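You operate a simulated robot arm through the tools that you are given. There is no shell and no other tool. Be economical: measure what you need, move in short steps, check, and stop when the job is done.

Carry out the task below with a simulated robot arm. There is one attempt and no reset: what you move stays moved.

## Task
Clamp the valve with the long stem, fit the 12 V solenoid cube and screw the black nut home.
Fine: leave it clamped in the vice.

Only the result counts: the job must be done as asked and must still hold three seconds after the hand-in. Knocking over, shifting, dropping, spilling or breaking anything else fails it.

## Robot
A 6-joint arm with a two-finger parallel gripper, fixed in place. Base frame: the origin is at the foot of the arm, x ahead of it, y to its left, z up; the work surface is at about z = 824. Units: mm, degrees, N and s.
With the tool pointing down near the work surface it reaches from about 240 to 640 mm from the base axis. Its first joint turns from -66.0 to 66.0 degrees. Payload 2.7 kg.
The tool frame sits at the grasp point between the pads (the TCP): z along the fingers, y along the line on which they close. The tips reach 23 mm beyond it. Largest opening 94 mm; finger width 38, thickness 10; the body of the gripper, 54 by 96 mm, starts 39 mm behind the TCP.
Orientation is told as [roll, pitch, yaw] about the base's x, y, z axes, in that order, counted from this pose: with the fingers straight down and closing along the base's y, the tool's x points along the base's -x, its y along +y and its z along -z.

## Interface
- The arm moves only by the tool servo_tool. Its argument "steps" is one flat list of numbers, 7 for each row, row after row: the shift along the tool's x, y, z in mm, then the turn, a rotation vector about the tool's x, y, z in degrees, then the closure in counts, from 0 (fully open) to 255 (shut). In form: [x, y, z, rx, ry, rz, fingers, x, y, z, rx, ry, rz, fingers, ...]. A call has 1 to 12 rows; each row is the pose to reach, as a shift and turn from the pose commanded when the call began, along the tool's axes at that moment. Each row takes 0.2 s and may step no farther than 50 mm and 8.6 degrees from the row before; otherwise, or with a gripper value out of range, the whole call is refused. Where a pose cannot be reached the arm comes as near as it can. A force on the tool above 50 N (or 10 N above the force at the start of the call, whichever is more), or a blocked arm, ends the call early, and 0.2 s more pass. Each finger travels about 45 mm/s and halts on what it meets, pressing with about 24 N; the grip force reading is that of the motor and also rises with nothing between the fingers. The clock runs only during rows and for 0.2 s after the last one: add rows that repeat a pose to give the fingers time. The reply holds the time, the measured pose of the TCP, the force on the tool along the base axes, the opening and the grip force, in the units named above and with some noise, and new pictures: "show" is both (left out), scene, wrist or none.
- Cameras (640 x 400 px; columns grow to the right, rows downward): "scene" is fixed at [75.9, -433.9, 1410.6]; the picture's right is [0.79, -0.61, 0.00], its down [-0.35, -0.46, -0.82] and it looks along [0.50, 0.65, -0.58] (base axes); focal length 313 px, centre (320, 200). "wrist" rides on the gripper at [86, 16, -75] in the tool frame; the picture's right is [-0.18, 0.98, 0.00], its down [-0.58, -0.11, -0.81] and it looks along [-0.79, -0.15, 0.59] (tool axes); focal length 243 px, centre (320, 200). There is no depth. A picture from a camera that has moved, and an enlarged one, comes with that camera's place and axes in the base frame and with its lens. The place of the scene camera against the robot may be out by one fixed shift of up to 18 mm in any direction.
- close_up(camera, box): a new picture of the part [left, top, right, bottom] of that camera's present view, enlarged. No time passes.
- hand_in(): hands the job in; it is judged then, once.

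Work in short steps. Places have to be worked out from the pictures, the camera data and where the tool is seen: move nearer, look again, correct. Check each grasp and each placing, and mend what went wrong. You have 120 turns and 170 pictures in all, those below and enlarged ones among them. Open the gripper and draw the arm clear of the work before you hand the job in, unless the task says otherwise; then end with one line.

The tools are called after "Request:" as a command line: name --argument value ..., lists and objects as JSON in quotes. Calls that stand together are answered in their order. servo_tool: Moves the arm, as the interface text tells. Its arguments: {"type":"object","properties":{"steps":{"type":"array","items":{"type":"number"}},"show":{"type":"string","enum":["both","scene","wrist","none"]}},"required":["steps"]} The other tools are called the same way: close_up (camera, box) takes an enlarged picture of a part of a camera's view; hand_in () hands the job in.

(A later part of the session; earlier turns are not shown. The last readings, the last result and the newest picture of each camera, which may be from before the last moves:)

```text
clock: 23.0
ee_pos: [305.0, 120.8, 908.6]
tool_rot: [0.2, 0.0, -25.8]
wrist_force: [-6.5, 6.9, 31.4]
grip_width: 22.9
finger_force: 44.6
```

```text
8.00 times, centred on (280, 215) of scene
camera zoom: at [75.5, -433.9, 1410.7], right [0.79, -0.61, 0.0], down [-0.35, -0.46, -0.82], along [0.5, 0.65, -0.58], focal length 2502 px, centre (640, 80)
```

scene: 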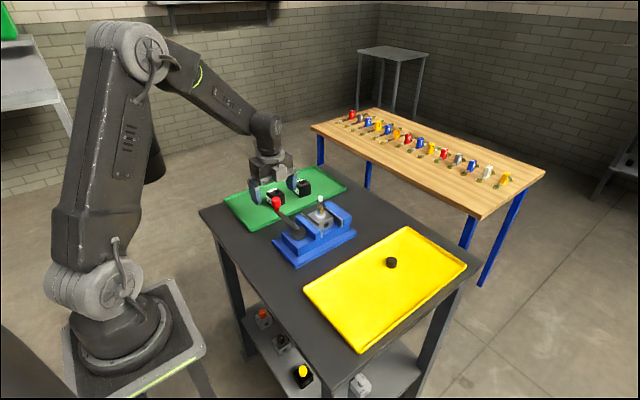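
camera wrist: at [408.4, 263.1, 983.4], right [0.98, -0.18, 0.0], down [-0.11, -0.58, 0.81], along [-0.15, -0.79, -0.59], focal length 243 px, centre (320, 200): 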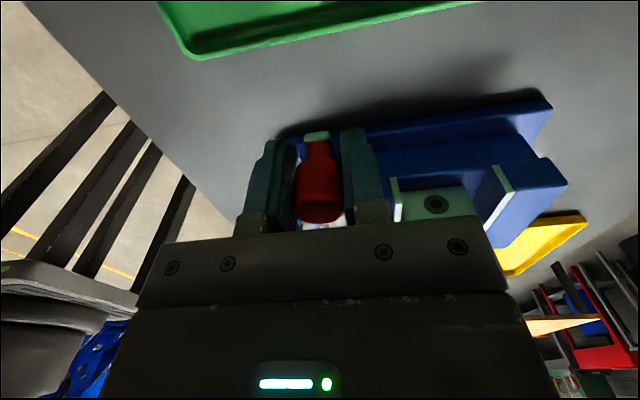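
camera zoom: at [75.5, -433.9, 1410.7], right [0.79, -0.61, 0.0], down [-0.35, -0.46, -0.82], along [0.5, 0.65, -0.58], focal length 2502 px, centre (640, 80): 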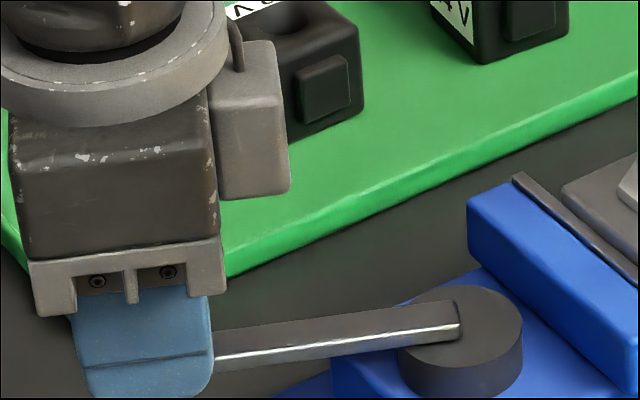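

About 3–4 mm of gap remains. I continue a further 16° with a small lift to relieve vertical load.

Request:
servo_tool --steps '[-0.2, -6.8, -0.7, 0, 0, -4, 255, -0.9, -13.5, -1, 0, 0, -8, 255, -2.1, -20.2, -1, 0, 0, -12, 255, -3.8, -26.7, -1, 0, 0, -16, 255]' --show "none"

Request:
close_up --camera "scene" --box '[290, 190, 350, 240]'

```text
clock: 24.0
ee_pos: [297.3, 97.5, 908.5]
tool_rot: [0.3, -0.3, -9.9]
wrist_force: [15.0, 25.6, -8.0]
grip_width: 22.9
finger_force: 44.9
```

```text
8.00 times, centred on (320, 215) of scene
camera zoom: at [76.4, -433.2, 1410.8], right [0.79, -0.61, 0.0], down [-0.35, -0.46, -0.81], along [0.5, 0.65, -0.58], focal length 2502 px, centre (320, 80)
```

zoom: 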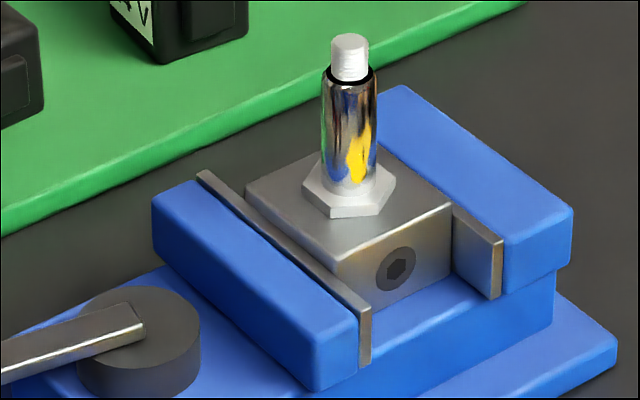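

Reaction of 26 N now opposes the swing: the jaws are biting. I continue until it stops.

Request:
servo_tool --steps '[-0.1, -3.4, 0, 0, 0, -2, 255, -0.2, -6.8, 0, 0, 0, -4, 255, -0.5, -10.1, 0, 0, 0, -6, 255, -0.9, -13.5, 0, 0, 0, -8, 255, -1.5, -16.8, 0, 0, 0, -10, 255]' --show "none"

Request:
close_up --camera "scene" --box '[290, 190, 350, 240]'

Request:
close_up --camera "scene" --box '[250, 190, 310, 240]'

```text
clock: 24.5
ee_pos: [296.9, 96.9, 909.6]
tool_rot: [0.5, -0.4, -7.3]
wrist_force: [3.0, 31.3, -13.6]
grip_width: 22.8
finger_force: 45.0
stopped in row 2: the force on the tool passed its limit (the readings are from after the stop); the commanded pose is now the measured one
```

```text
8.00 times, centred on (320, 215) of scene
camera zoom: at [76.1, -433.1, 1410.9], right [0.79, -0.61, 0.0], down [-0.35, -0.46, -0.81], along [0.5, 0.65, -0.58], focal length 2502 px, centre (320, 80)
```

zoom: 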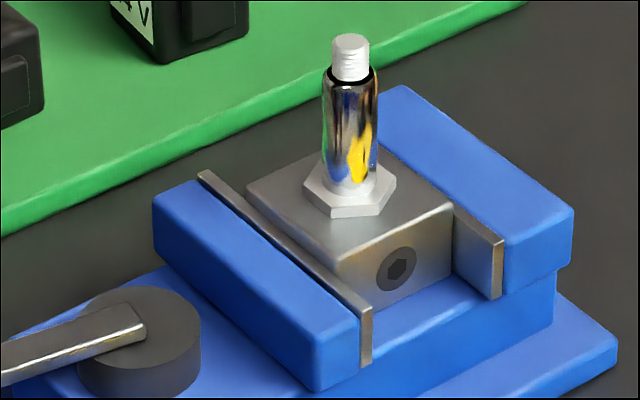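

```text
8.00 times, centred on (280, 215) of scene
camera zoom: at [76.1, -433.1, 1410.9], right [0.79, -0.61, 0.0], down [-0.35, -0.46, -0.81], along [0.5, 0.65, -0.58], focal length 2502 px, centre (640, 80)
```

zoom: 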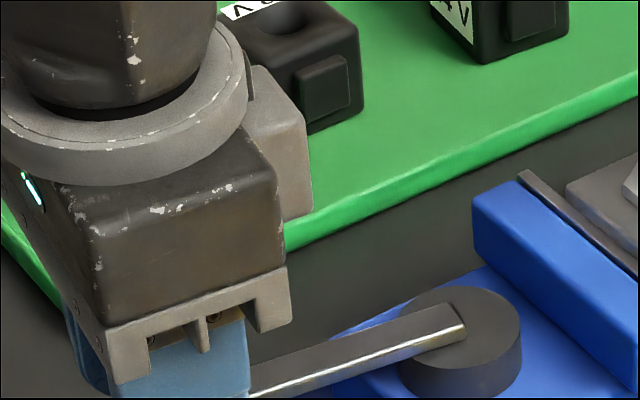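

The lever is nearly blocked at about 81°. I press once more to firm up the clamp.

Request:
servo_tool --steps '[0, -2, 0, 0, 0, -1.2, 255, -0.1, -4, 0, 0, 0, -2.4, 255, -0.2, -6, 0, 0, 0, -3.6, 255]' --show "none"

```text
clock: 24.9
ee_pos: [297.9, 96.8, 908.9]
tool_rot: [0.7, -0.6, -6.1]
wrist_force: [0.9, 31.9, -10.7]
grip_width: 22.7
finger_force: 45.5
stopped in row 2: the force on the tool passed its limit (the readings are from after the stop); the commanded pose is now the measured one
```

Firmly blocked. I open slowly, and rise; then check the lever stays and the valve is held.

Request:
servo_tool --steps '[0, 0, 0, 0, 0, 0, 180, 0, 0, 0, 0, 0, 0, 100, 0, 0, 0, 0, 0, 0, 60, 0, 0, 0, 0, 0, 0, 60, 0, 0, -25, 0, 0, 0, 60, 0, 0, -65, 0, 0, 0, 60, 0, 0, -105, 0, 0, 0, 0]'

Request:
close_up --camera "scene" --box '[260, 180, 360, 260]'

Request:
close_up --camera "wrist" --box '[220, 40, 500, 215]'

```text
clock: 26.5
ee_pos: [297.6, 93.9, 1013.9]
tool_rot: [0.5, -0.4, -6.1]
wrist_force: [-0.2, 0.1, -0.2]
grip_width: 94.2
finger_force: 0.0
camera wrist: at [212.5, 119.8, 1088.0], right [0.29, 0.96, 0.01], down [0.56, -0.18, 0.81], along [0.78, -0.23, -0.59], focal length 243 px, centre (320, 200)
```

scene: 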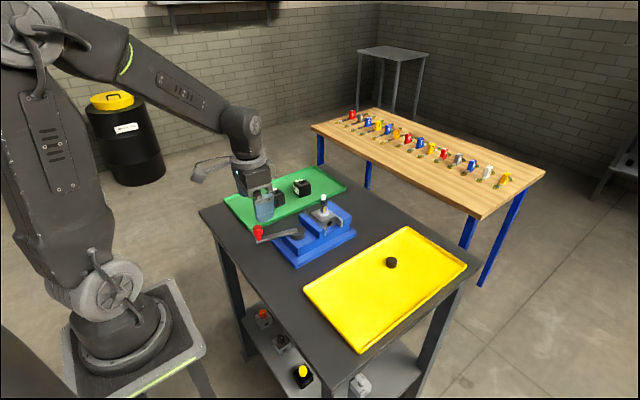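
wrist: 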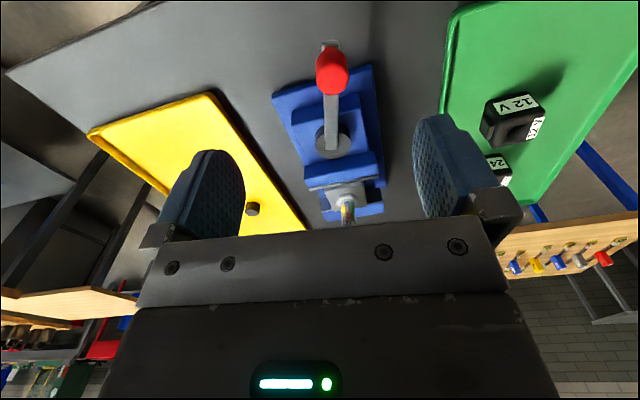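

```text
5.00 times, centred on (310, 220) of scene
camera zoom: at [75.9, -433.9, 1410.6], right [0.79, -0.61, 0.0], down [-0.35, -0.46, -0.82], along [0.5, 0.65, -0.58], focal length 1564 px, centre (370, 100)
```

zoom: 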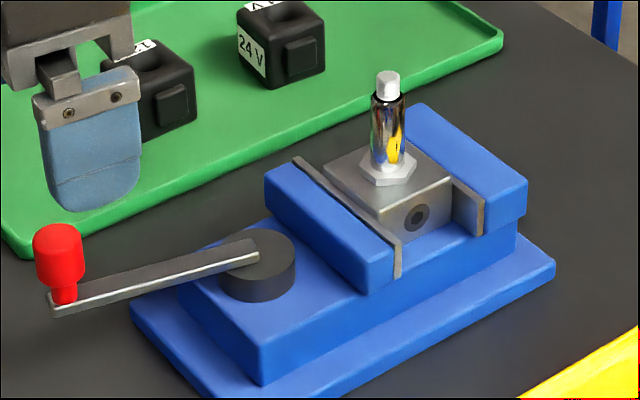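

```text
2.29 times, centred on (360, 128) of wrist
camera zoom: at [212.5, 119.8, 1088.0], right [0.29, 0.96, 0.01], down [0.56, -0.18, 0.81], along [0.78, -0.23, -0.59], focal length 555 px, centre (229, 366)
```

zoom: 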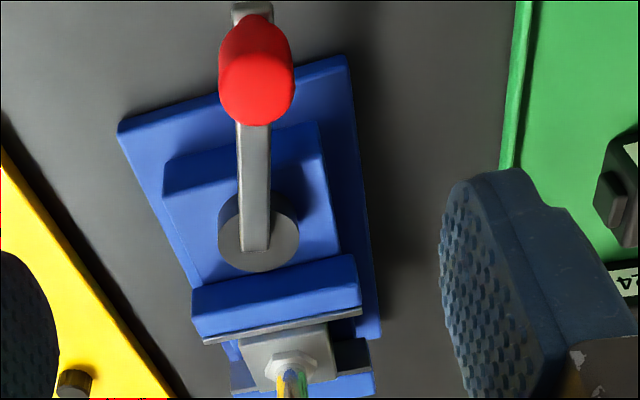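

The clamp holds. Next the 12 V cube: I move to a viewing pose behind and above it, with the tool squared.

Request:
servo_tool --steps '[-15, 38, 0, 0.2, 0.2, -3, 0, -30, 76, 0, 0.5, 0.4, -6.1, 0, -45, 114, 0, 0.5, 0.4, -6.1, 0, -60, 152, 0, 0.5, 0.4, -6.1, 0, -72, 188, 10, 0.5, 0.4, -6.1, 0, -72, 188, 10, 0.5, 0.4, -6.1, 0]' --show "wrist"

Request:
close_up --camera "wrist" --box '[240, 20, 400, 120]'

Request:
close_up --camera "scene" --box '[240, 160, 330, 220]'

```text
clock: 27.9
ee_pos: [388.9, 270.5, 1005.6]
tool_rot: [-0.1, 0.0, -0.1]
wrist_force: [0.0, -0.5, 0.2]
grip_width: 94.1
finger_force: 0.1
camera wrist: at [303.2, 287.5, 1081.2], right [0.19, 0.98, 0.0], down [0.58, -0.11, 0.81], along [0.79, -0.15, -0.59], focal length 243 px, centre (320, 200)
```

wrist: 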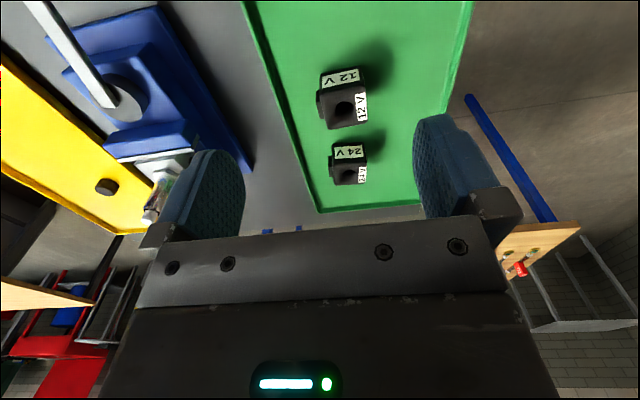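

```text
4.00 times, centred on (320, 70) of wrist
camera zoom: at [303.2, 287.5, 1081.2], right [0.19, 0.98, 0.0], down [0.58, -0.11, 0.81], along [0.79, -0.15, -0.59], focal length 970 px, centre (320, 720)
```

zoom: 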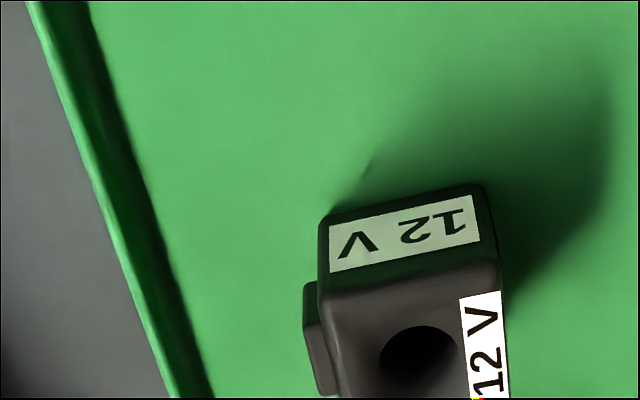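

```text
6.67 times, centred on (285, 190) of scene
camera zoom: at [75.9, -433.9, 1410.6], right [0.79, -0.61, 0.0], down [-0.35, -0.46, -0.82], along [0.5, 0.65, -0.58], focal length 2085 px, centre (553, 267)
```

zoom: 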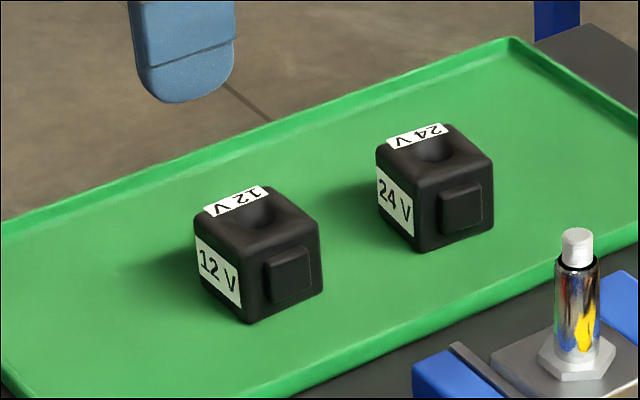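

The 12 V cube spans x≈426–468, y≈265–308, top z≈865, square to the axes, with a connector on its −y face. I'll grip its plain ±x faces, so I turn the tool −90° above it.

Request:
servo_tool --steps '[-8, 2, 5, 0, 0, 8, 0, -16, 4, 10, 0, 0, 16, 0, -24, 6, 15, 0, 0, 24, 0, -32, 8, 20, 0, 0, 32, 0, -40, 10, 25, 0, 0, 40, 0, -48, 12, 30, 0, 0, 48, 30, -54, 14, 35, 0, 0, 56, 60, -58, 15.5, 40, 0, 0, 64, 60, -58, 15.5, 45, 0, 0, 72, 60, -58, 15.5, 50, 0, 0, 80, 60, -58, 15.5, 50, 0, 0, 88, 60, -58, 15.5, 50, 0, 0, 90, 60]'

Request:
close_up --camera "wrist" --box '[220, 50, 420, 175]'

```text
clock: 30.5
ee_pos: [446.0, 286.6, 956.6]
tool_rot: [0.2, 0.0, -90.2]
wrist_force: [-0.2, 0.6, 0.0]
grip_width: 71.9
finger_force: 0.0
camera wrist: at [462.4, 374.6, 1030.5], right [0.98, -0.19, 0.0], down [-0.11, -0.58, 0.81], along [-0.15, -0.79, -0.59], focal length 243 px, centre (320, 200)
```

scene: 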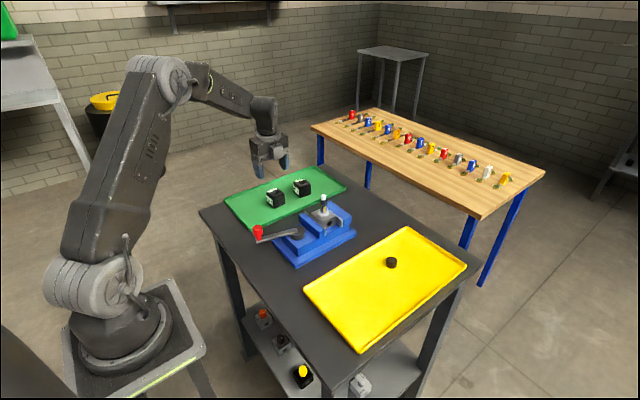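
wrist: 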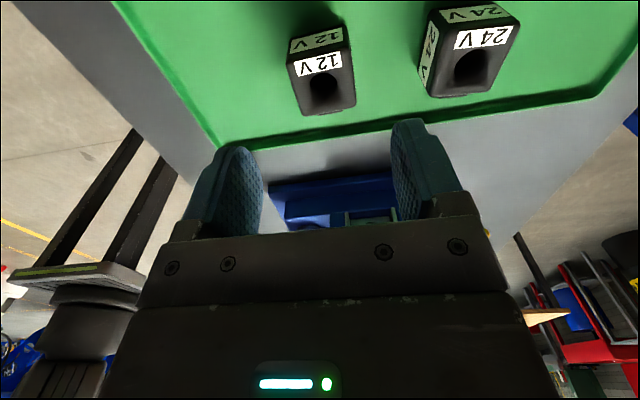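

```text
3.20 times, centred on (320, 112) of wrist
camera zoom: at [462.4, 374.6, 1030.5], right [0.98, -0.19, 0.0], down [-0.11, -0.58, 0.81], along [-0.15, -0.79, -0.59], focal length 776 px, centre (320, 480)
```

zoom: 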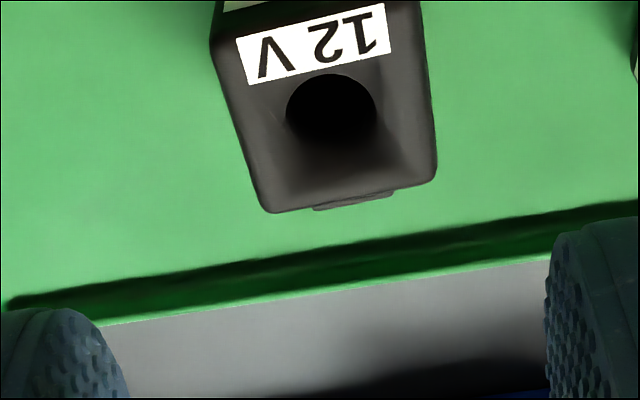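

Cube top centre/hole at ≈(448,286), square to the tool. I shift 2 mm, descend to z≈856 and close.

Request:
servo_tool --steps '[0, 2, 40, 0, 0, 0, 60, 0, 2, 80, 0, 0, 0, 60, 0, 2, 100, 0, 0, 0, 60, 0, 2, 100, 0, 0, 0, 60]' --show "wrist"

Request:
close_up --camera "scene" --box '[240, 150, 330, 215]'

```text
clock: 31.5
ee_pos: [446.9, 287.2, 856.7]
tool_rot: [0.1, -0.1, -90.2]
wrist_force: [0.6, 0.5, 0.3]
grip_width: 72.1
finger_force: 0.1
camera wrist: at [462.9, 374.8, 929.9], right [0.98, -0.19, 0.0], down [-0.11, -0.58, 0.81], along [-0.15, -0.79, -0.59], focal length 243 px, centre (320, 200)
```

wrist: 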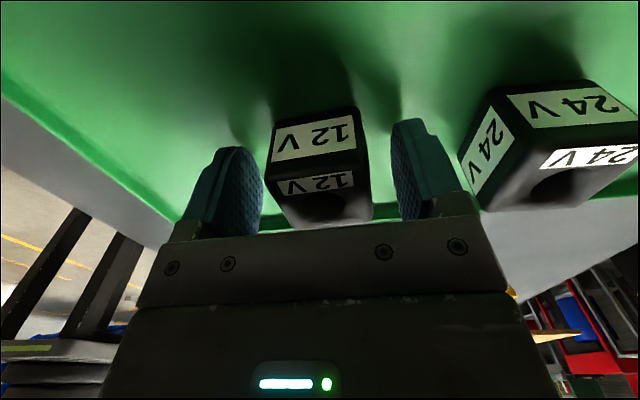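

```text
6.15 times, centred on (285, 182) of scene
camera zoom: at [75.9, -433.9, 1410.6], right [0.79, -0.61, 0.0], down [-0.35, -0.46, -0.82], along [0.5, 0.65, -0.58], focal length 1925 px, centre (535, 308)
```

zoom: 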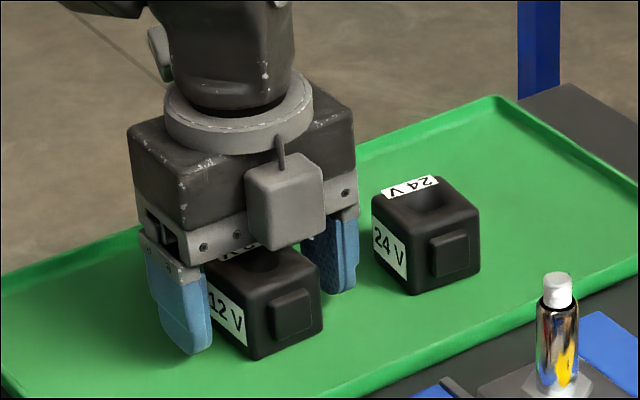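

The cube sits between the fingers. I close and lift.

Request:
servo_tool --steps '[0, 0, 0, 0, 0, 0, 130, 0, 0, 0, 0, 0, 0, 200, 0, 0, 0, 0, 0, 0, 255, 0, 0, 0, 0, 0, 0, 255, 0, 0, -10, 0, 0, 0, 255, 0, 0, -40, 0, 0, 0, 255, 0, 0, -80, 0, 0, 0, 255, 0, 0, -125, 0, 0, 0, 255, 0, 0, -170, 0, 0, 0, 255]'

Request:
close_up --camera "wrist" --box '[220, 80, 420, 240]'

```text
clock: 33.5
ee_pos: [447.5, 288.4, 1025.6]
tool_rot: [0.0, 0.0, -90.1]
wrist_force: [0.6, 0.0, -1.6]
grip_width: 43.8
finger_force: 24.0
camera wrist: at [463.4, 376.1, 1101.0], right [0.98, -0.19, 0.0], down [-0.11, -0.58, 0.81], along [-0.15, -0.79, -0.59], focal length 243 px, centre (320, 200)
```

scene: 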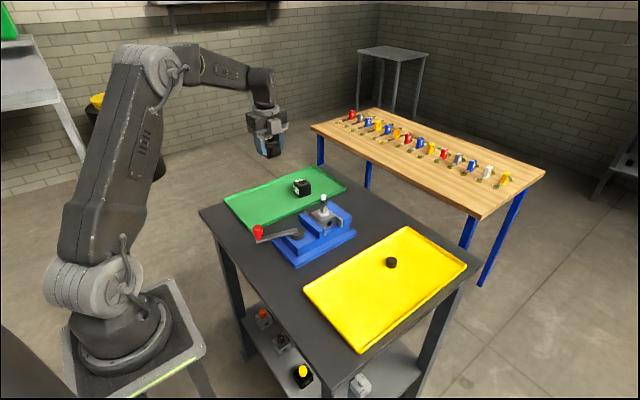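
wrist: 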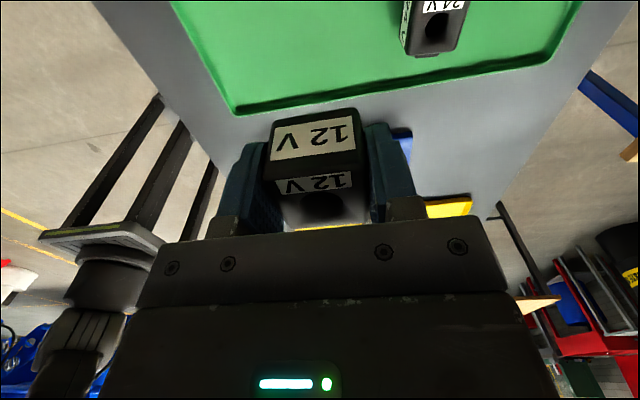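

```text
2.50 times, centred on (320, 160) of wrist
camera zoom: at [463.4, 376.1, 1101.0], right [0.98, -0.19, 0.0], down [-0.11, -0.58, 0.81], along [-0.15, -0.79, -0.59], focal length 606 px, centre (320, 300)
```

zoom: 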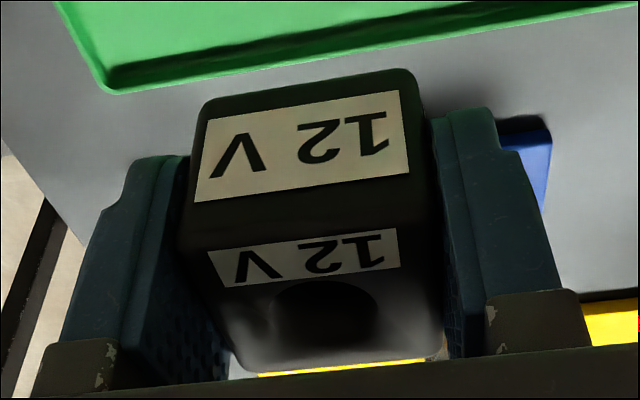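

Cube held, hole essentially at the TCP axis (about 0.5 mm toward −y). I move to a spot offset from the vice to measure the clamped stem accurately.

Request:
servo_tool --steps '[-40, -20, 0, 0, 0, 0, 255, -80, -42, 0, 0, 0, 0, 255, -118, -62, 0, 0, 0, 0, 255, -118, -62, 0, 0, 0, 0, 255]' --show "wrist"

Request:
close_up --camera "wrist" --box '[380, 80, 540, 180]'

```text
clock: 34.5
ee_pos: [388.6, 169.7, 1026.4]
tool_rot: [0.2, 0.0, -90.1]
wrist_force: [-0.1, -0.1, -1.7]
grip_width: 43.8
finger_force: 23.9
camera wrist: at [404.4, 257.1, 1101.5], right [0.98, -0.19, 0.0], down [-0.11, -0.58, 0.81], along [-0.15, -0.79, -0.59], focal length 243 px, centre (320, 200)
```

wrist: 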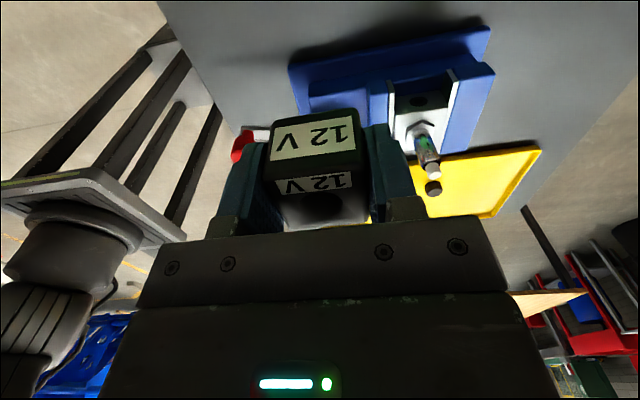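

```text
4.00 times, centred on (460, 130) of wrist
camera zoom: at [404.4, 257.1, 1101.5], right [0.98, -0.19, 0.0], down [-0.11, -0.58, 0.81], along [-0.15, -0.79, -0.59], focal length 970 px, centre (-240, 480)
```

zoom: 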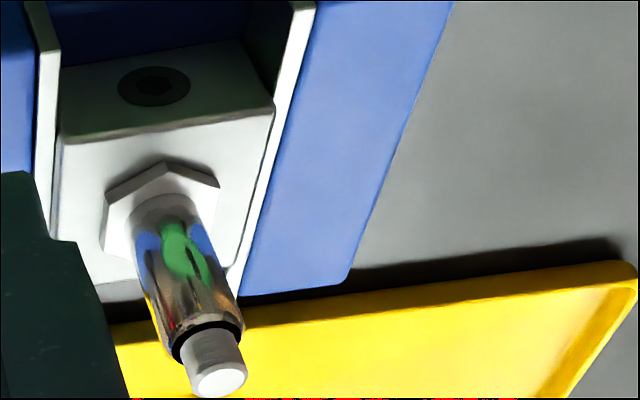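

The valve is well clamped. Tip estimate ≈(475,79); I take a second view from 45 mm further for triangulation.

Request:
servo_tool --steps '[-25, 0, 0, 0, 0, 0, 255, -50, 0, 0, 0, 0, 0, 255, -50, 0, 0, 0, 0, 0, 255, -50, 0, 0, 0, 0, 0, 255]' --show "none"

Request:
close_up --camera "wrist" --box '[380, 100, 620, 250]'

Request:
close_up --camera "scene" --box '[260, 150, 360, 230]'

```text
clock: 35.5
ee_pos: [385.6, 119.3, 1026.3]
tool_rot: [0.1, 0.2, -90.0]
wrist_force: [-0.1, -0.3, -2.5]
grip_width: 43.8
finger_force: 24.4
```

```text
2.67 times, centred on (500, 175) of wrist
camera zoom: at [402.7, 206.2, 1101.8], right [0.98, -0.19, 0.0], down [-0.11, -0.58, 0.81], along [-0.15, -0.79, -0.59], focal length 647 px, centre (-160, 267)
```

zoom: 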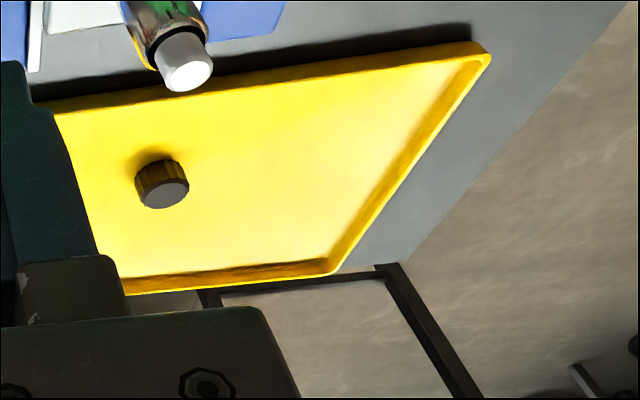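

```text
5.00 times, centred on (310, 190) of scene
camera zoom: at [75.9, -433.9, 1410.6], right [0.79, -0.61, 0.0], down [-0.35, -0.46, -0.82], along [0.5, 0.65, -0.58], focal length 1564 px, centre (370, 250)
```

zoom: 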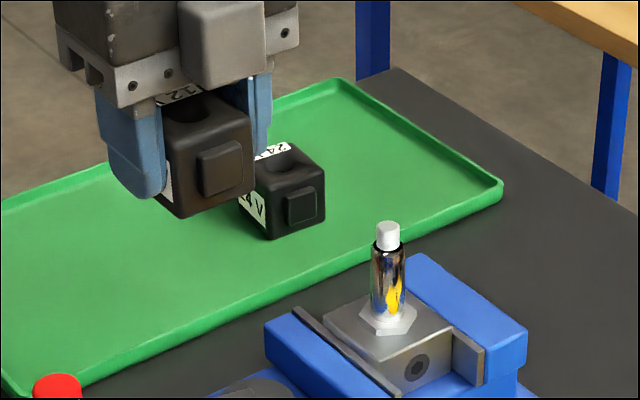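

Tip estimates combine to about 88 mm in +x and −39 mm in y from the tool. I move above the stem, still clear, and check alignment in both views.

Request:
servo_tool --steps '[-13, 30, 0, 0, 0, 0, 255, -26, 60, 0, 0, 0, 0, 255, -39, 88.3, 0, 0, 0, 0, 255, -39, 88.3, 10, 0, 0, 0, 255, -39, 88.3, 10, 0, 0, 0, 255]' --show "wrist"

Request:
close_up --camera "scene" --box '[280, 150, 370, 222]'

Request:
close_up --camera "wrist" --box '[240, 60, 400, 240]'

```text
clock: 36.7
ee_pos: [475.2, 80.3, 1016.4]
tool_rot: [0.2, 0.0, -90.2]
wrist_force: [0.6, 0.7, -1.7]
grip_width: 43.8
finger_force: 23.6
camera wrist: at [490.8, 167.6, 1091.7], right [0.98, -0.19, 0.0], down [-0.11, -0.58, 0.81], along [-0.15, -0.79, -0.59], focal length 243 px, centre (320, 200)
```

wrist: 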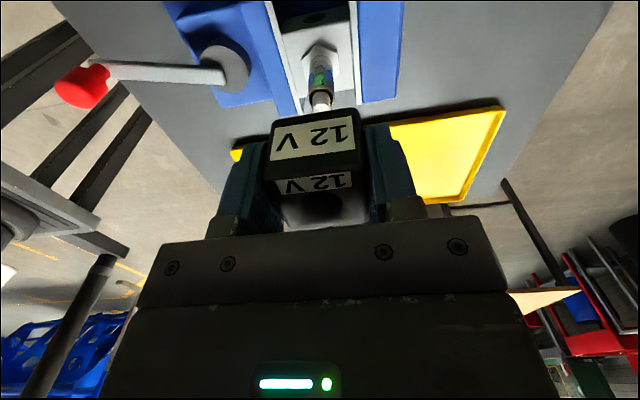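

```text
5.56 times, centred on (325, 186) of scene
camera zoom: at [75.9, -433.9, 1410.6], right [0.79, -0.61, 0.0], down [-0.35, -0.46, -0.82], along [0.5, 0.65, -0.58], focal length 1738 px, centre (292, 278)
```

zoom: 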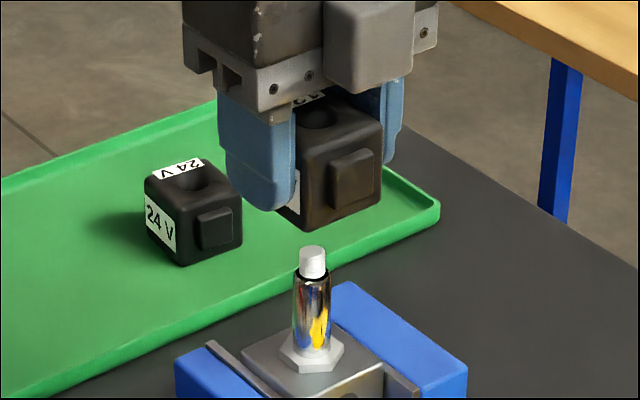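

```text
2.22 times, centred on (320, 150) of wrist
camera zoom: at [490.8, 167.6, 1091.7], right [0.98, -0.19, 0.0], down [-0.11, -0.58, 0.81], along [-0.15, -0.79, -0.59], focal length 539 px, centre (320, 311)
```

zoom: 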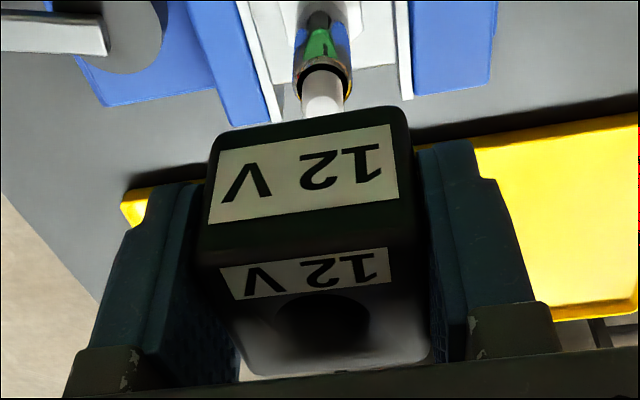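

Alignment in x looks good in the wrist view; the scene suggests the cube may be a few mm low in y. I zoom in for exact pixels.

Request:
close_up --camera "scene" --box '[310, 160, 346, 184]'

Request:
close_up --camera "scene" --box '[310, 190, 346, 214]'

```text
16.00 times, centred on (328, 172) of scene
camera zoom: at [75.9, -433.9, 1410.6], right [0.79, -0.61, 0.0], down [-0.35, -0.46, -0.82], along [0.5, 0.65, -0.58], focal length 5004 px, centre (192, 648)
```

zoom: 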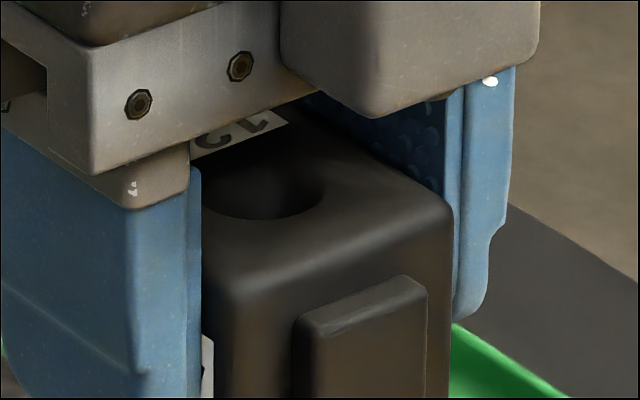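

```text
16.00 times, centred on (328, 202) of scene
camera zoom: at [75.9, -433.9, 1410.6], right [0.79, -0.61, 0.0], down [-0.35, -0.46, -0.82], along [0.5, 0.65, -0.58], focal length 5004 px, centre (192, 168)
```

zoom: 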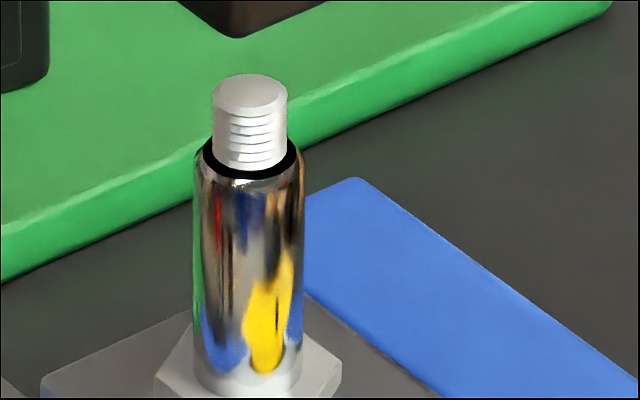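

Hole looks within ~2 mm of the stem axis. I shift 1 mm in +y, lower to just above the tip, and check again.

Request:
servo_tool --steps '[1, -0.3, 10, 0, 0, 0, 255, 1, -0.3, 24, 0, 0, 0, 255, 1, -0.3, 24, 0, 0, 0, 255]' --show "none"

Request:
close_up --camera "scene" --box '[300, 170, 354, 206]'

Request:
close_up --camera "wrist" --box '[250, 60, 390, 220]'

```text
clock: 37.5
ee_pos: [474.4, 81.6, 990.9]
tool_rot: [0.0, 0.0, -90.1]
wrist_force: [0.6, 0.5, -1.9]
grip_width: 44.0
finger_force: 24.1
```

```text
11.11 times, centred on (327, 188) of scene
camera zoom: at [75.9, -433.9, 1410.6], right [0.79, -0.61, 0.0], down [-0.35, -0.46, -0.82], along [0.5, 0.65, -0.58], focal length 3475 px, centre (242, 333)
```

zoom: 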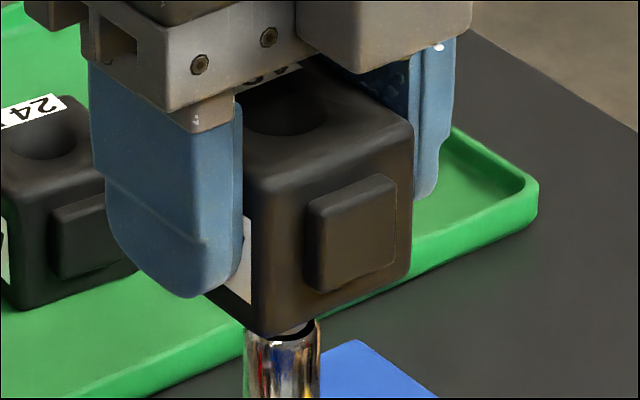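

```text
2.50 times, centred on (320, 140) of wrist
camera zoom: at [490.0, 168.6, 1066.5], right [0.98, -0.19, 0.0], down [-0.11, -0.58, 0.81], along [-0.15, -0.79, -0.59], focal length 606 px, centre (320, 350)
```

zoom: 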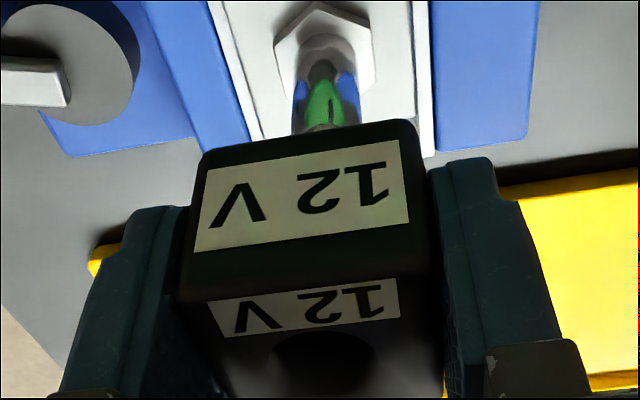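

Alignment now within about 0.5 mm. I nudge 0.4 mm in +x and lower gently so the tip enters the hole.

Request:
servo_tool --steps '[0, 0.4, 4, 0, 0, 0, 255, 0, 0.4, 8, 0, 0, 0, 255, 0, 0.4, 12, 0, 0, 0, 255, 0, 0.4, 16, 0, 0, 0, 255, 0, 0.4, 16, 0, 0, 0, 255]' --show "none"

Request:
close_up --camera "scene" --box '[300, 170, 354, 206]'

```text
clock: 38.7
ee_pos: [474.8, 83.2, 976.1]
tool_rot: [0.1, 0.0, -90.1]
wrist_force: [0.0, -0.3, -1.0]
grip_width: 43.7
finger_force: 24.0
```

```text
11.11 times, centred on (327, 188) of scene
camera zoom: at [75.9, -433.9, 1410.6], right [0.79, -0.61, 0.0], down [-0.35, -0.46, -0.82], along [0.5, 0.65, -0.58], focal length 3475 px, centre (242, 333)
```

zoom: 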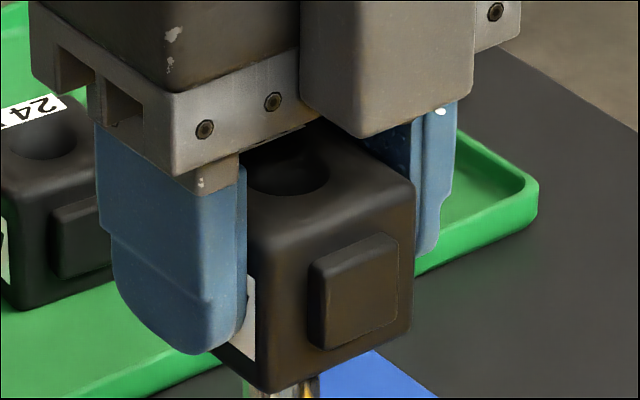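

No contact, so the tip is inside the hole. I continue past the shoulder slowly, watching forces.

Request:
servo_tool --steps '[0, 0, 3, 0, 0, 0, 255, 0, 0, 6, 0, 0, 0, 255, 0, 0, 9, 0, 0, 0, 255, 0, 0, 12, 0, 0, 0, 255, 0, 0, 12, 0, 0, 0, 255]' --show "none"

Request:
close_up --camera "scene" --box '[290, 170, 365, 220]'

```text
clock: 39.9
ee_pos: [474.0, 81.3, 963.1]
tool_rot: [0.0, 0.0, -90.1]
wrist_force: [0.5, -0.2, -2.7]
grip_width: 43.8
finger_force: 24.0
```

```text
8.00 times, centred on (328, 195) of scene
camera zoom: at [75.9, -433.9, 1410.6], right [0.79, -0.61, 0.0], down [-0.35, -0.46, -0.82], along [0.5, 0.65, -0.58], focal length 2502 px, centre (260, 240)
```

zoom: 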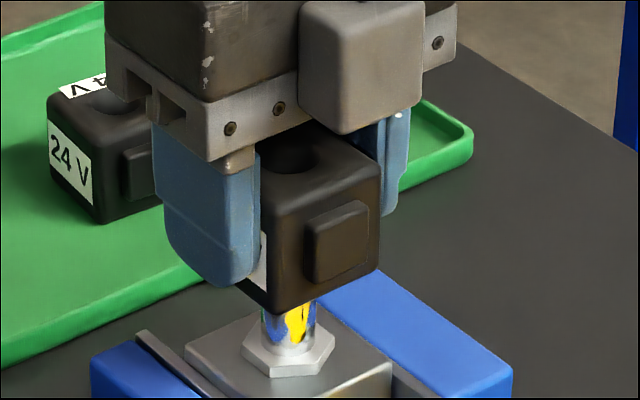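

Still free; the cube is sliding onto the stem. I go further down.

Request:
servo_tool --steps '[0, 0, 4, 0, 0, 0, 255, 0, 0, 8, 0, 0, 0, 255, 0, 0, 12, 0, 0, 0, 255, 0, 0, 16, 0, 0, 0, 255, 0, 0, 20, 0, 0, 0, 255, 0, 0, 20, 0, 0, 0, 255]' --show "none"

Request:
close_up --camera "scene" --box '[290, 170, 365, 220]'

```text
clock: 41.3
ee_pos: [473.0, 82.8, 944.2]
tool_rot: [0.2, 0.0, -90.1]
wrist_force: [0.2, -0.1, -2.5]
grip_width: 43.9
finger_force: 23.6
```

```text
8.00 times, centred on (328, 195) of scene
camera zoom: at [75.9, -433.9, 1410.6], right [0.79, -0.61, 0.0], down [-0.35, -0.46, -0.82], along [0.5, 0.65, -0.58], focal length 2502 px, centre (260, 240)
```

zoom: 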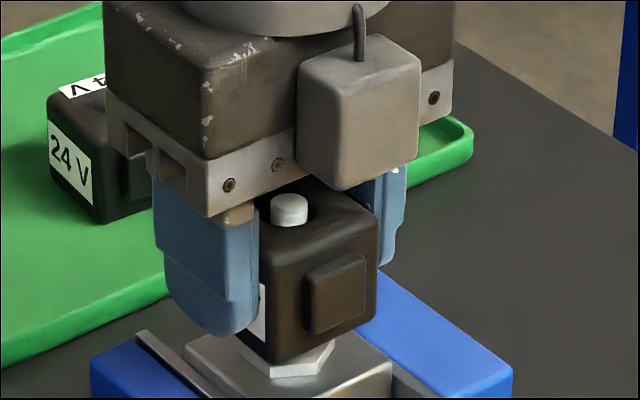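

Tip emerges through the top; a little remains. I lower in small steps until contact with the hex.

Request:
servo_tool --steps '[0, 0, 3, 0, 0, 0, 255, 0, 0, 6, 0, 0, 0, 255, 0, 0, 8, 0, 0, 0, 255, 0, 0, 10, 0, 0, 0, 255, 0, 0, 10, 0, 0, 0, 255]' --show "none"

Request:
close_up --camera "scene" --box '[290, 170, 365, 220]'

```text
clock: 42.5
ee_pos: [473.5, 81.5, 934.9]
tool_rot: [0.0, 0.0, -90.1]
wrist_force: [0.4, 0.8, -1.9]
grip_width: 43.9
finger_force: 23.7
```

```text
8.00 times, centred on (328, 195) of scene
camera zoom: at [75.9, -433.9, 1410.6], right [0.79, -0.61, 0.0], down [-0.35, -0.46, -0.82], along [0.5, 0.65, -0.58], focal length 2502 px, centre (260, 240)
```

zoom: 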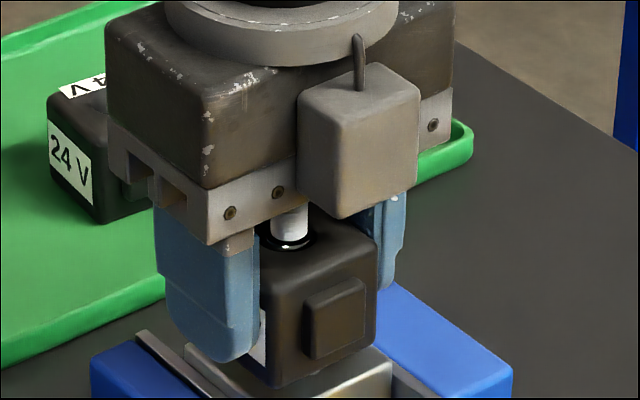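

Request:
servo_tool --steps '[0, 0, 1, 0, 0, 0, 255, 0, 0, 2, 0, 0, 0, 255, 0, 0, 3, 0, 0, 0, 255, 0, 0, 4, 0, 0, 0, 255, 0, 0, 5, 0, 0, 0, 255]' --show "none"

Request:
close_up --camera "scene" --box '[290, 170, 365, 220]'

```text
clock: 43.7
ee_pos: [475.9, 81.7, 932.2]
tool_rot: [0.6, 0.0, -90.0]
wrist_force: [-7.1, 0.1, 37.8]
grip_width: 43.8
finger_force: 23.4
```

```text
8.00 times, centred on (328, 195) of scene
camera zoom: at [75.1, -434.0, 1410.7], right [0.79, -0.61, 0.0], down [-0.35, -0.46, -0.82], along [0.5, 0.65, -0.58], focal length 2502 px, centre (260, 240)
```

zoom: 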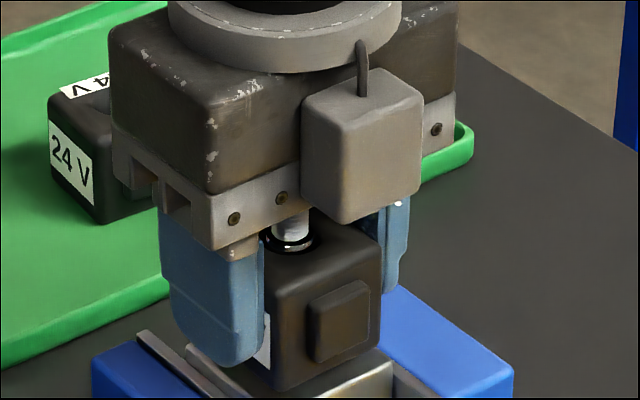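

Contact (38 N): the cube is seated. I relieve the push, release and rise, then inspect.

Request:
servo_tool --steps '[0, 0, -2.5, 0, 0, 0, 255, 0, 0, -2.5, 0, 0, 0, 150, 0, 0, -2.5, 0, 0, 0, 60, 0, 0, -2.5, 0, 0, 0, 40, 0, 0, -2.5, 0, 0, 0, 40, 0, 0, -30, 0, 0, 0, 40, 0, 0, -70, 0, 0, 0, 40, 0, 0, -110, 0, 0, 0, 40]' --show "wrist"

Request:
close_up --camera "scene" --box '[290, 175, 365, 225]'

Request:
close_up --camera "wrist" --box '[250, 20, 390, 120]'

```text
clock: 45.5
ee_pos: [473.3, 81.6, 1039.8]
tool_rot: [0.1, 0.0, -90.2]
wrist_force: [0.4, -0.5, 1.0]
grip_width: 79.1
finger_force: 0.1
camera wrist: at [490.1, 168.3, 1113.4], right [0.98, -0.19, 0.0], down [-0.11, -0.58, 0.81], along [-0.15, -0.79, -0.59], focal length 243 px, centre (320, 200)
```

wrist: 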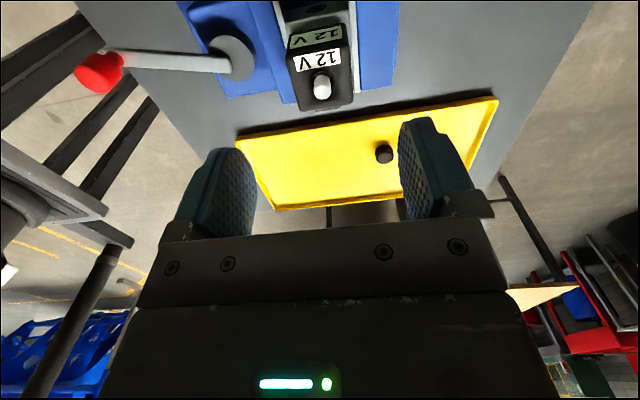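

```text
8.00 times, centred on (328, 200) of scene
camera zoom: at [75.9, -433.9, 1410.6], right [0.79, -0.61, 0.0], down [-0.35, -0.46, -0.82], along [0.5, 0.65, -0.58], focal length 2502 px, centre (260, 200)
```

zoom: 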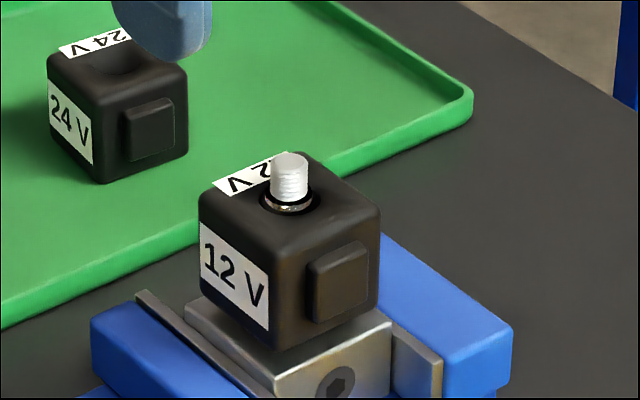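

```text
4.00 times, centred on (320, 70) of wrist
camera zoom: at [490.1, 168.3, 1113.4], right [0.98, -0.19, 0.0], down [-0.11, -0.58, 0.81], along [-0.15, -0.79, -0.59], focal length 970 px, centre (320, 720)
```

zoom: 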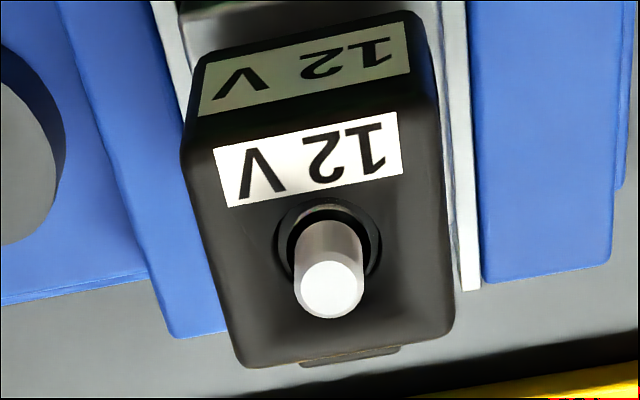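

The 12 V cube is seated with the thread protruding. Now the nut: I move toward it, turning the tool back to yaw 0.

Request:
servo_tool --steps '[-16, 2, 0, 0, 0, -8, 0, -32, 4, 0, 0, 0, -16, 0, -48, 6, 0, 0, 0, -24, 0, -64, 8, 0, 0, 0, -32, 0, -80, 10, 0, 0, 0, -40, 0, -98, 12, 0, 0, 0, -48, 0, -116, 14, 0, 0, 0, -56, 0, -134, 16, 10, 0, 0, -64, 0, -152, 18, 20, 0, 0, -72, 0, -170, 22, 30, 0, 0, -80, 0, -190, 26, 40, 0, 0, -88, 0, -190, 26, 60, 0, 0, -90, 0]' --show "wrist"

Request:
close_up --camera "wrist" --box '[240, 20, 400, 120]'

```text
clock: 48.1
ee_pos: [500.3, -108.2, 978.7]
tool_rot: [0.0, 0.0, 0.0]
wrist_force: [-0.5, 0.3, 0.1]
grip_width: 94.0
finger_force: 0.1
camera wrist: at [414.2, -91.2, 1053.3], right [0.18, 0.98, 0.0], down [0.58, -0.11, 0.81], along [0.79, -0.15, -0.59], focal length 243 px, centre (320, 200)
```

wrist: 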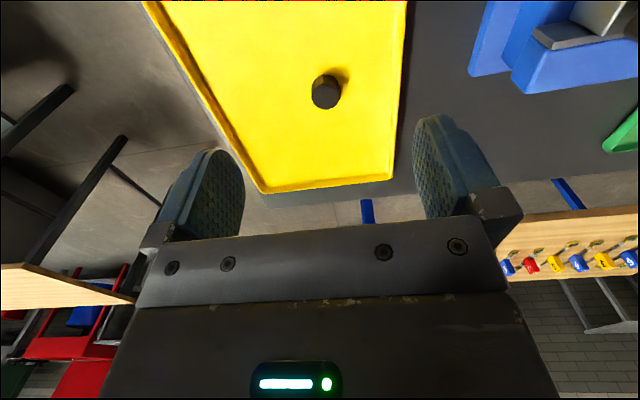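

```text
4.00 times, centred on (320, 70) of wrist
camera zoom: at [414.2, -91.2, 1053.3], right [0.18, 0.98, 0.0], down [0.58, -0.11, 0.81], along [0.79, -0.15, -0.59], focal length 970 px, centre (320, 720)
```

zoom: 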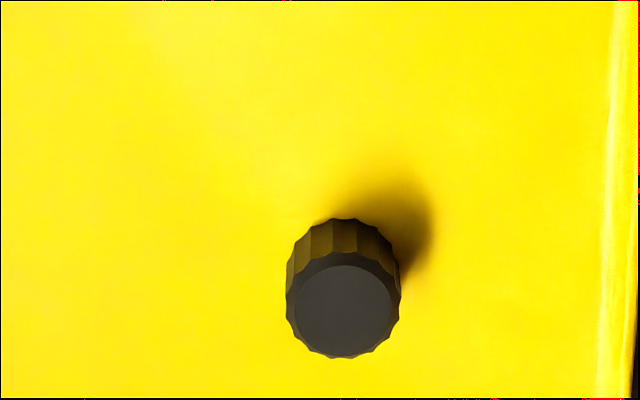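

Nut (Ø≈26, height≈19) at ≈(537,-109), top z≈846. I move over it and partly down, then check centring.

Request:
servo_tool --steps '[-18, -0.4, 30, 0, 0, 0, 60, -36.6, -0.8, 60, 0, 0, 0, 80, -36.6, -0.8, 90, 0, 0, 0, 80, -36.6, -0.8, 90, 0, 0, 0, 80]' --show "none"

Request:
close_up --camera "wrist" --box '[220, 80, 420, 240]'

Request:
close_up --camera "scene" --box '[350, 220, 440, 280]'

```text
clock: 49.1
ee_pos: [537.1, -110.8, 888.9]
tool_rot: [-0.1, -0.1, -0.1]
wrist_force: [0.4, 0.0, 0.4]
grip_width: 64.4
finger_force: 0.0
```

```text
2.50 times, centred on (320, 160) of wrist
camera zoom: at [450.3, -92.4, 964.4], right [0.19, 0.98, 0.0], down [0.58, -0.11, 0.81], along [0.79, -0.15, -0.59], focal length 606 px, centre (320, 300)
```

zoom: 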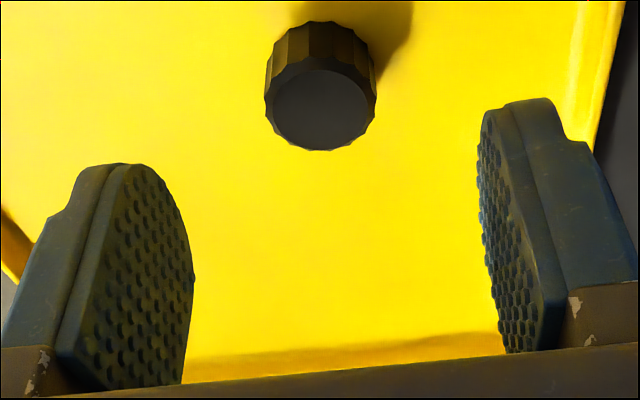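

```text
6.67 times, centred on (395, 250) of scene
camera zoom: at [75.9, -433.9, 1410.6], right [0.79, -0.61, 0.0], down [-0.35, -0.46, -0.82], along [0.5, 0.65, -0.58], focal length 2085 px, centre (-180, -133)
```

zoom: 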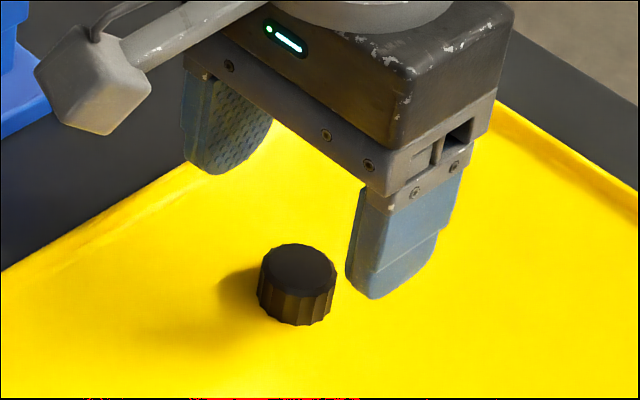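

Centred. I descend to grasp height and look once more before closing.

Request:
servo_tool --steps '[0, 1, 20, 0, 0, 0, 80, 0, 1, 35, 0, 0, 0, 80, 0, 1, 35, 0, 0, 0, 80]' --show "none"

Request:
close_up --camera "wrist" --box '[220, 80, 420, 240]'

Request:
close_up --camera "scene" --box '[350, 220, 440, 280]'

```text
clock: 49.9
ee_pos: [538.0, -108.3, 854.4]
tool_rot: [0.0, -0.1, -0.1]
wrist_force: [0.9, -0.8, -0.2]
grip_width: 64.5
finger_force: 0.1
```

```text
2.50 times, centred on (320, 160) of wrist
camera zoom: at [450.9, -90.7, 929.7], right [0.19, 0.98, 0.0], down [0.58, -0.11, 0.81], along [0.79, -0.15, -0.59], focal length 606 px, centre (320, 300)
```

zoom: 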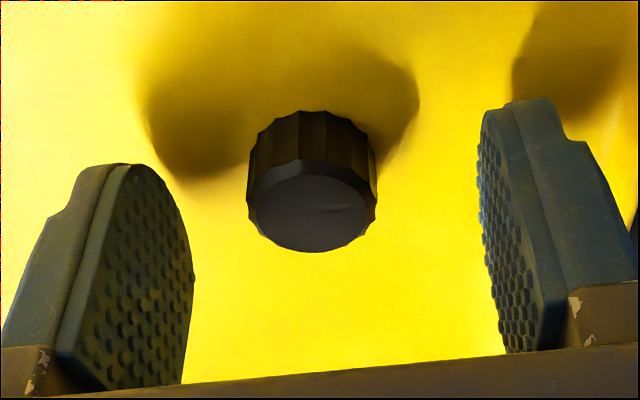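

```text
6.67 times, centred on (395, 250) of scene
camera zoom: at [75.9, -433.9, 1410.6], right [0.79, -0.61, 0.0], down [-0.35, -0.46, -0.82], along [0.5, 0.65, -0.58], focal length 2085 px, centre (-180, -133)
```

zoom: 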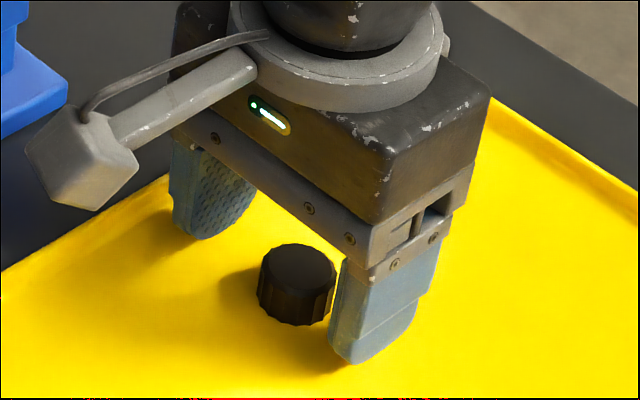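

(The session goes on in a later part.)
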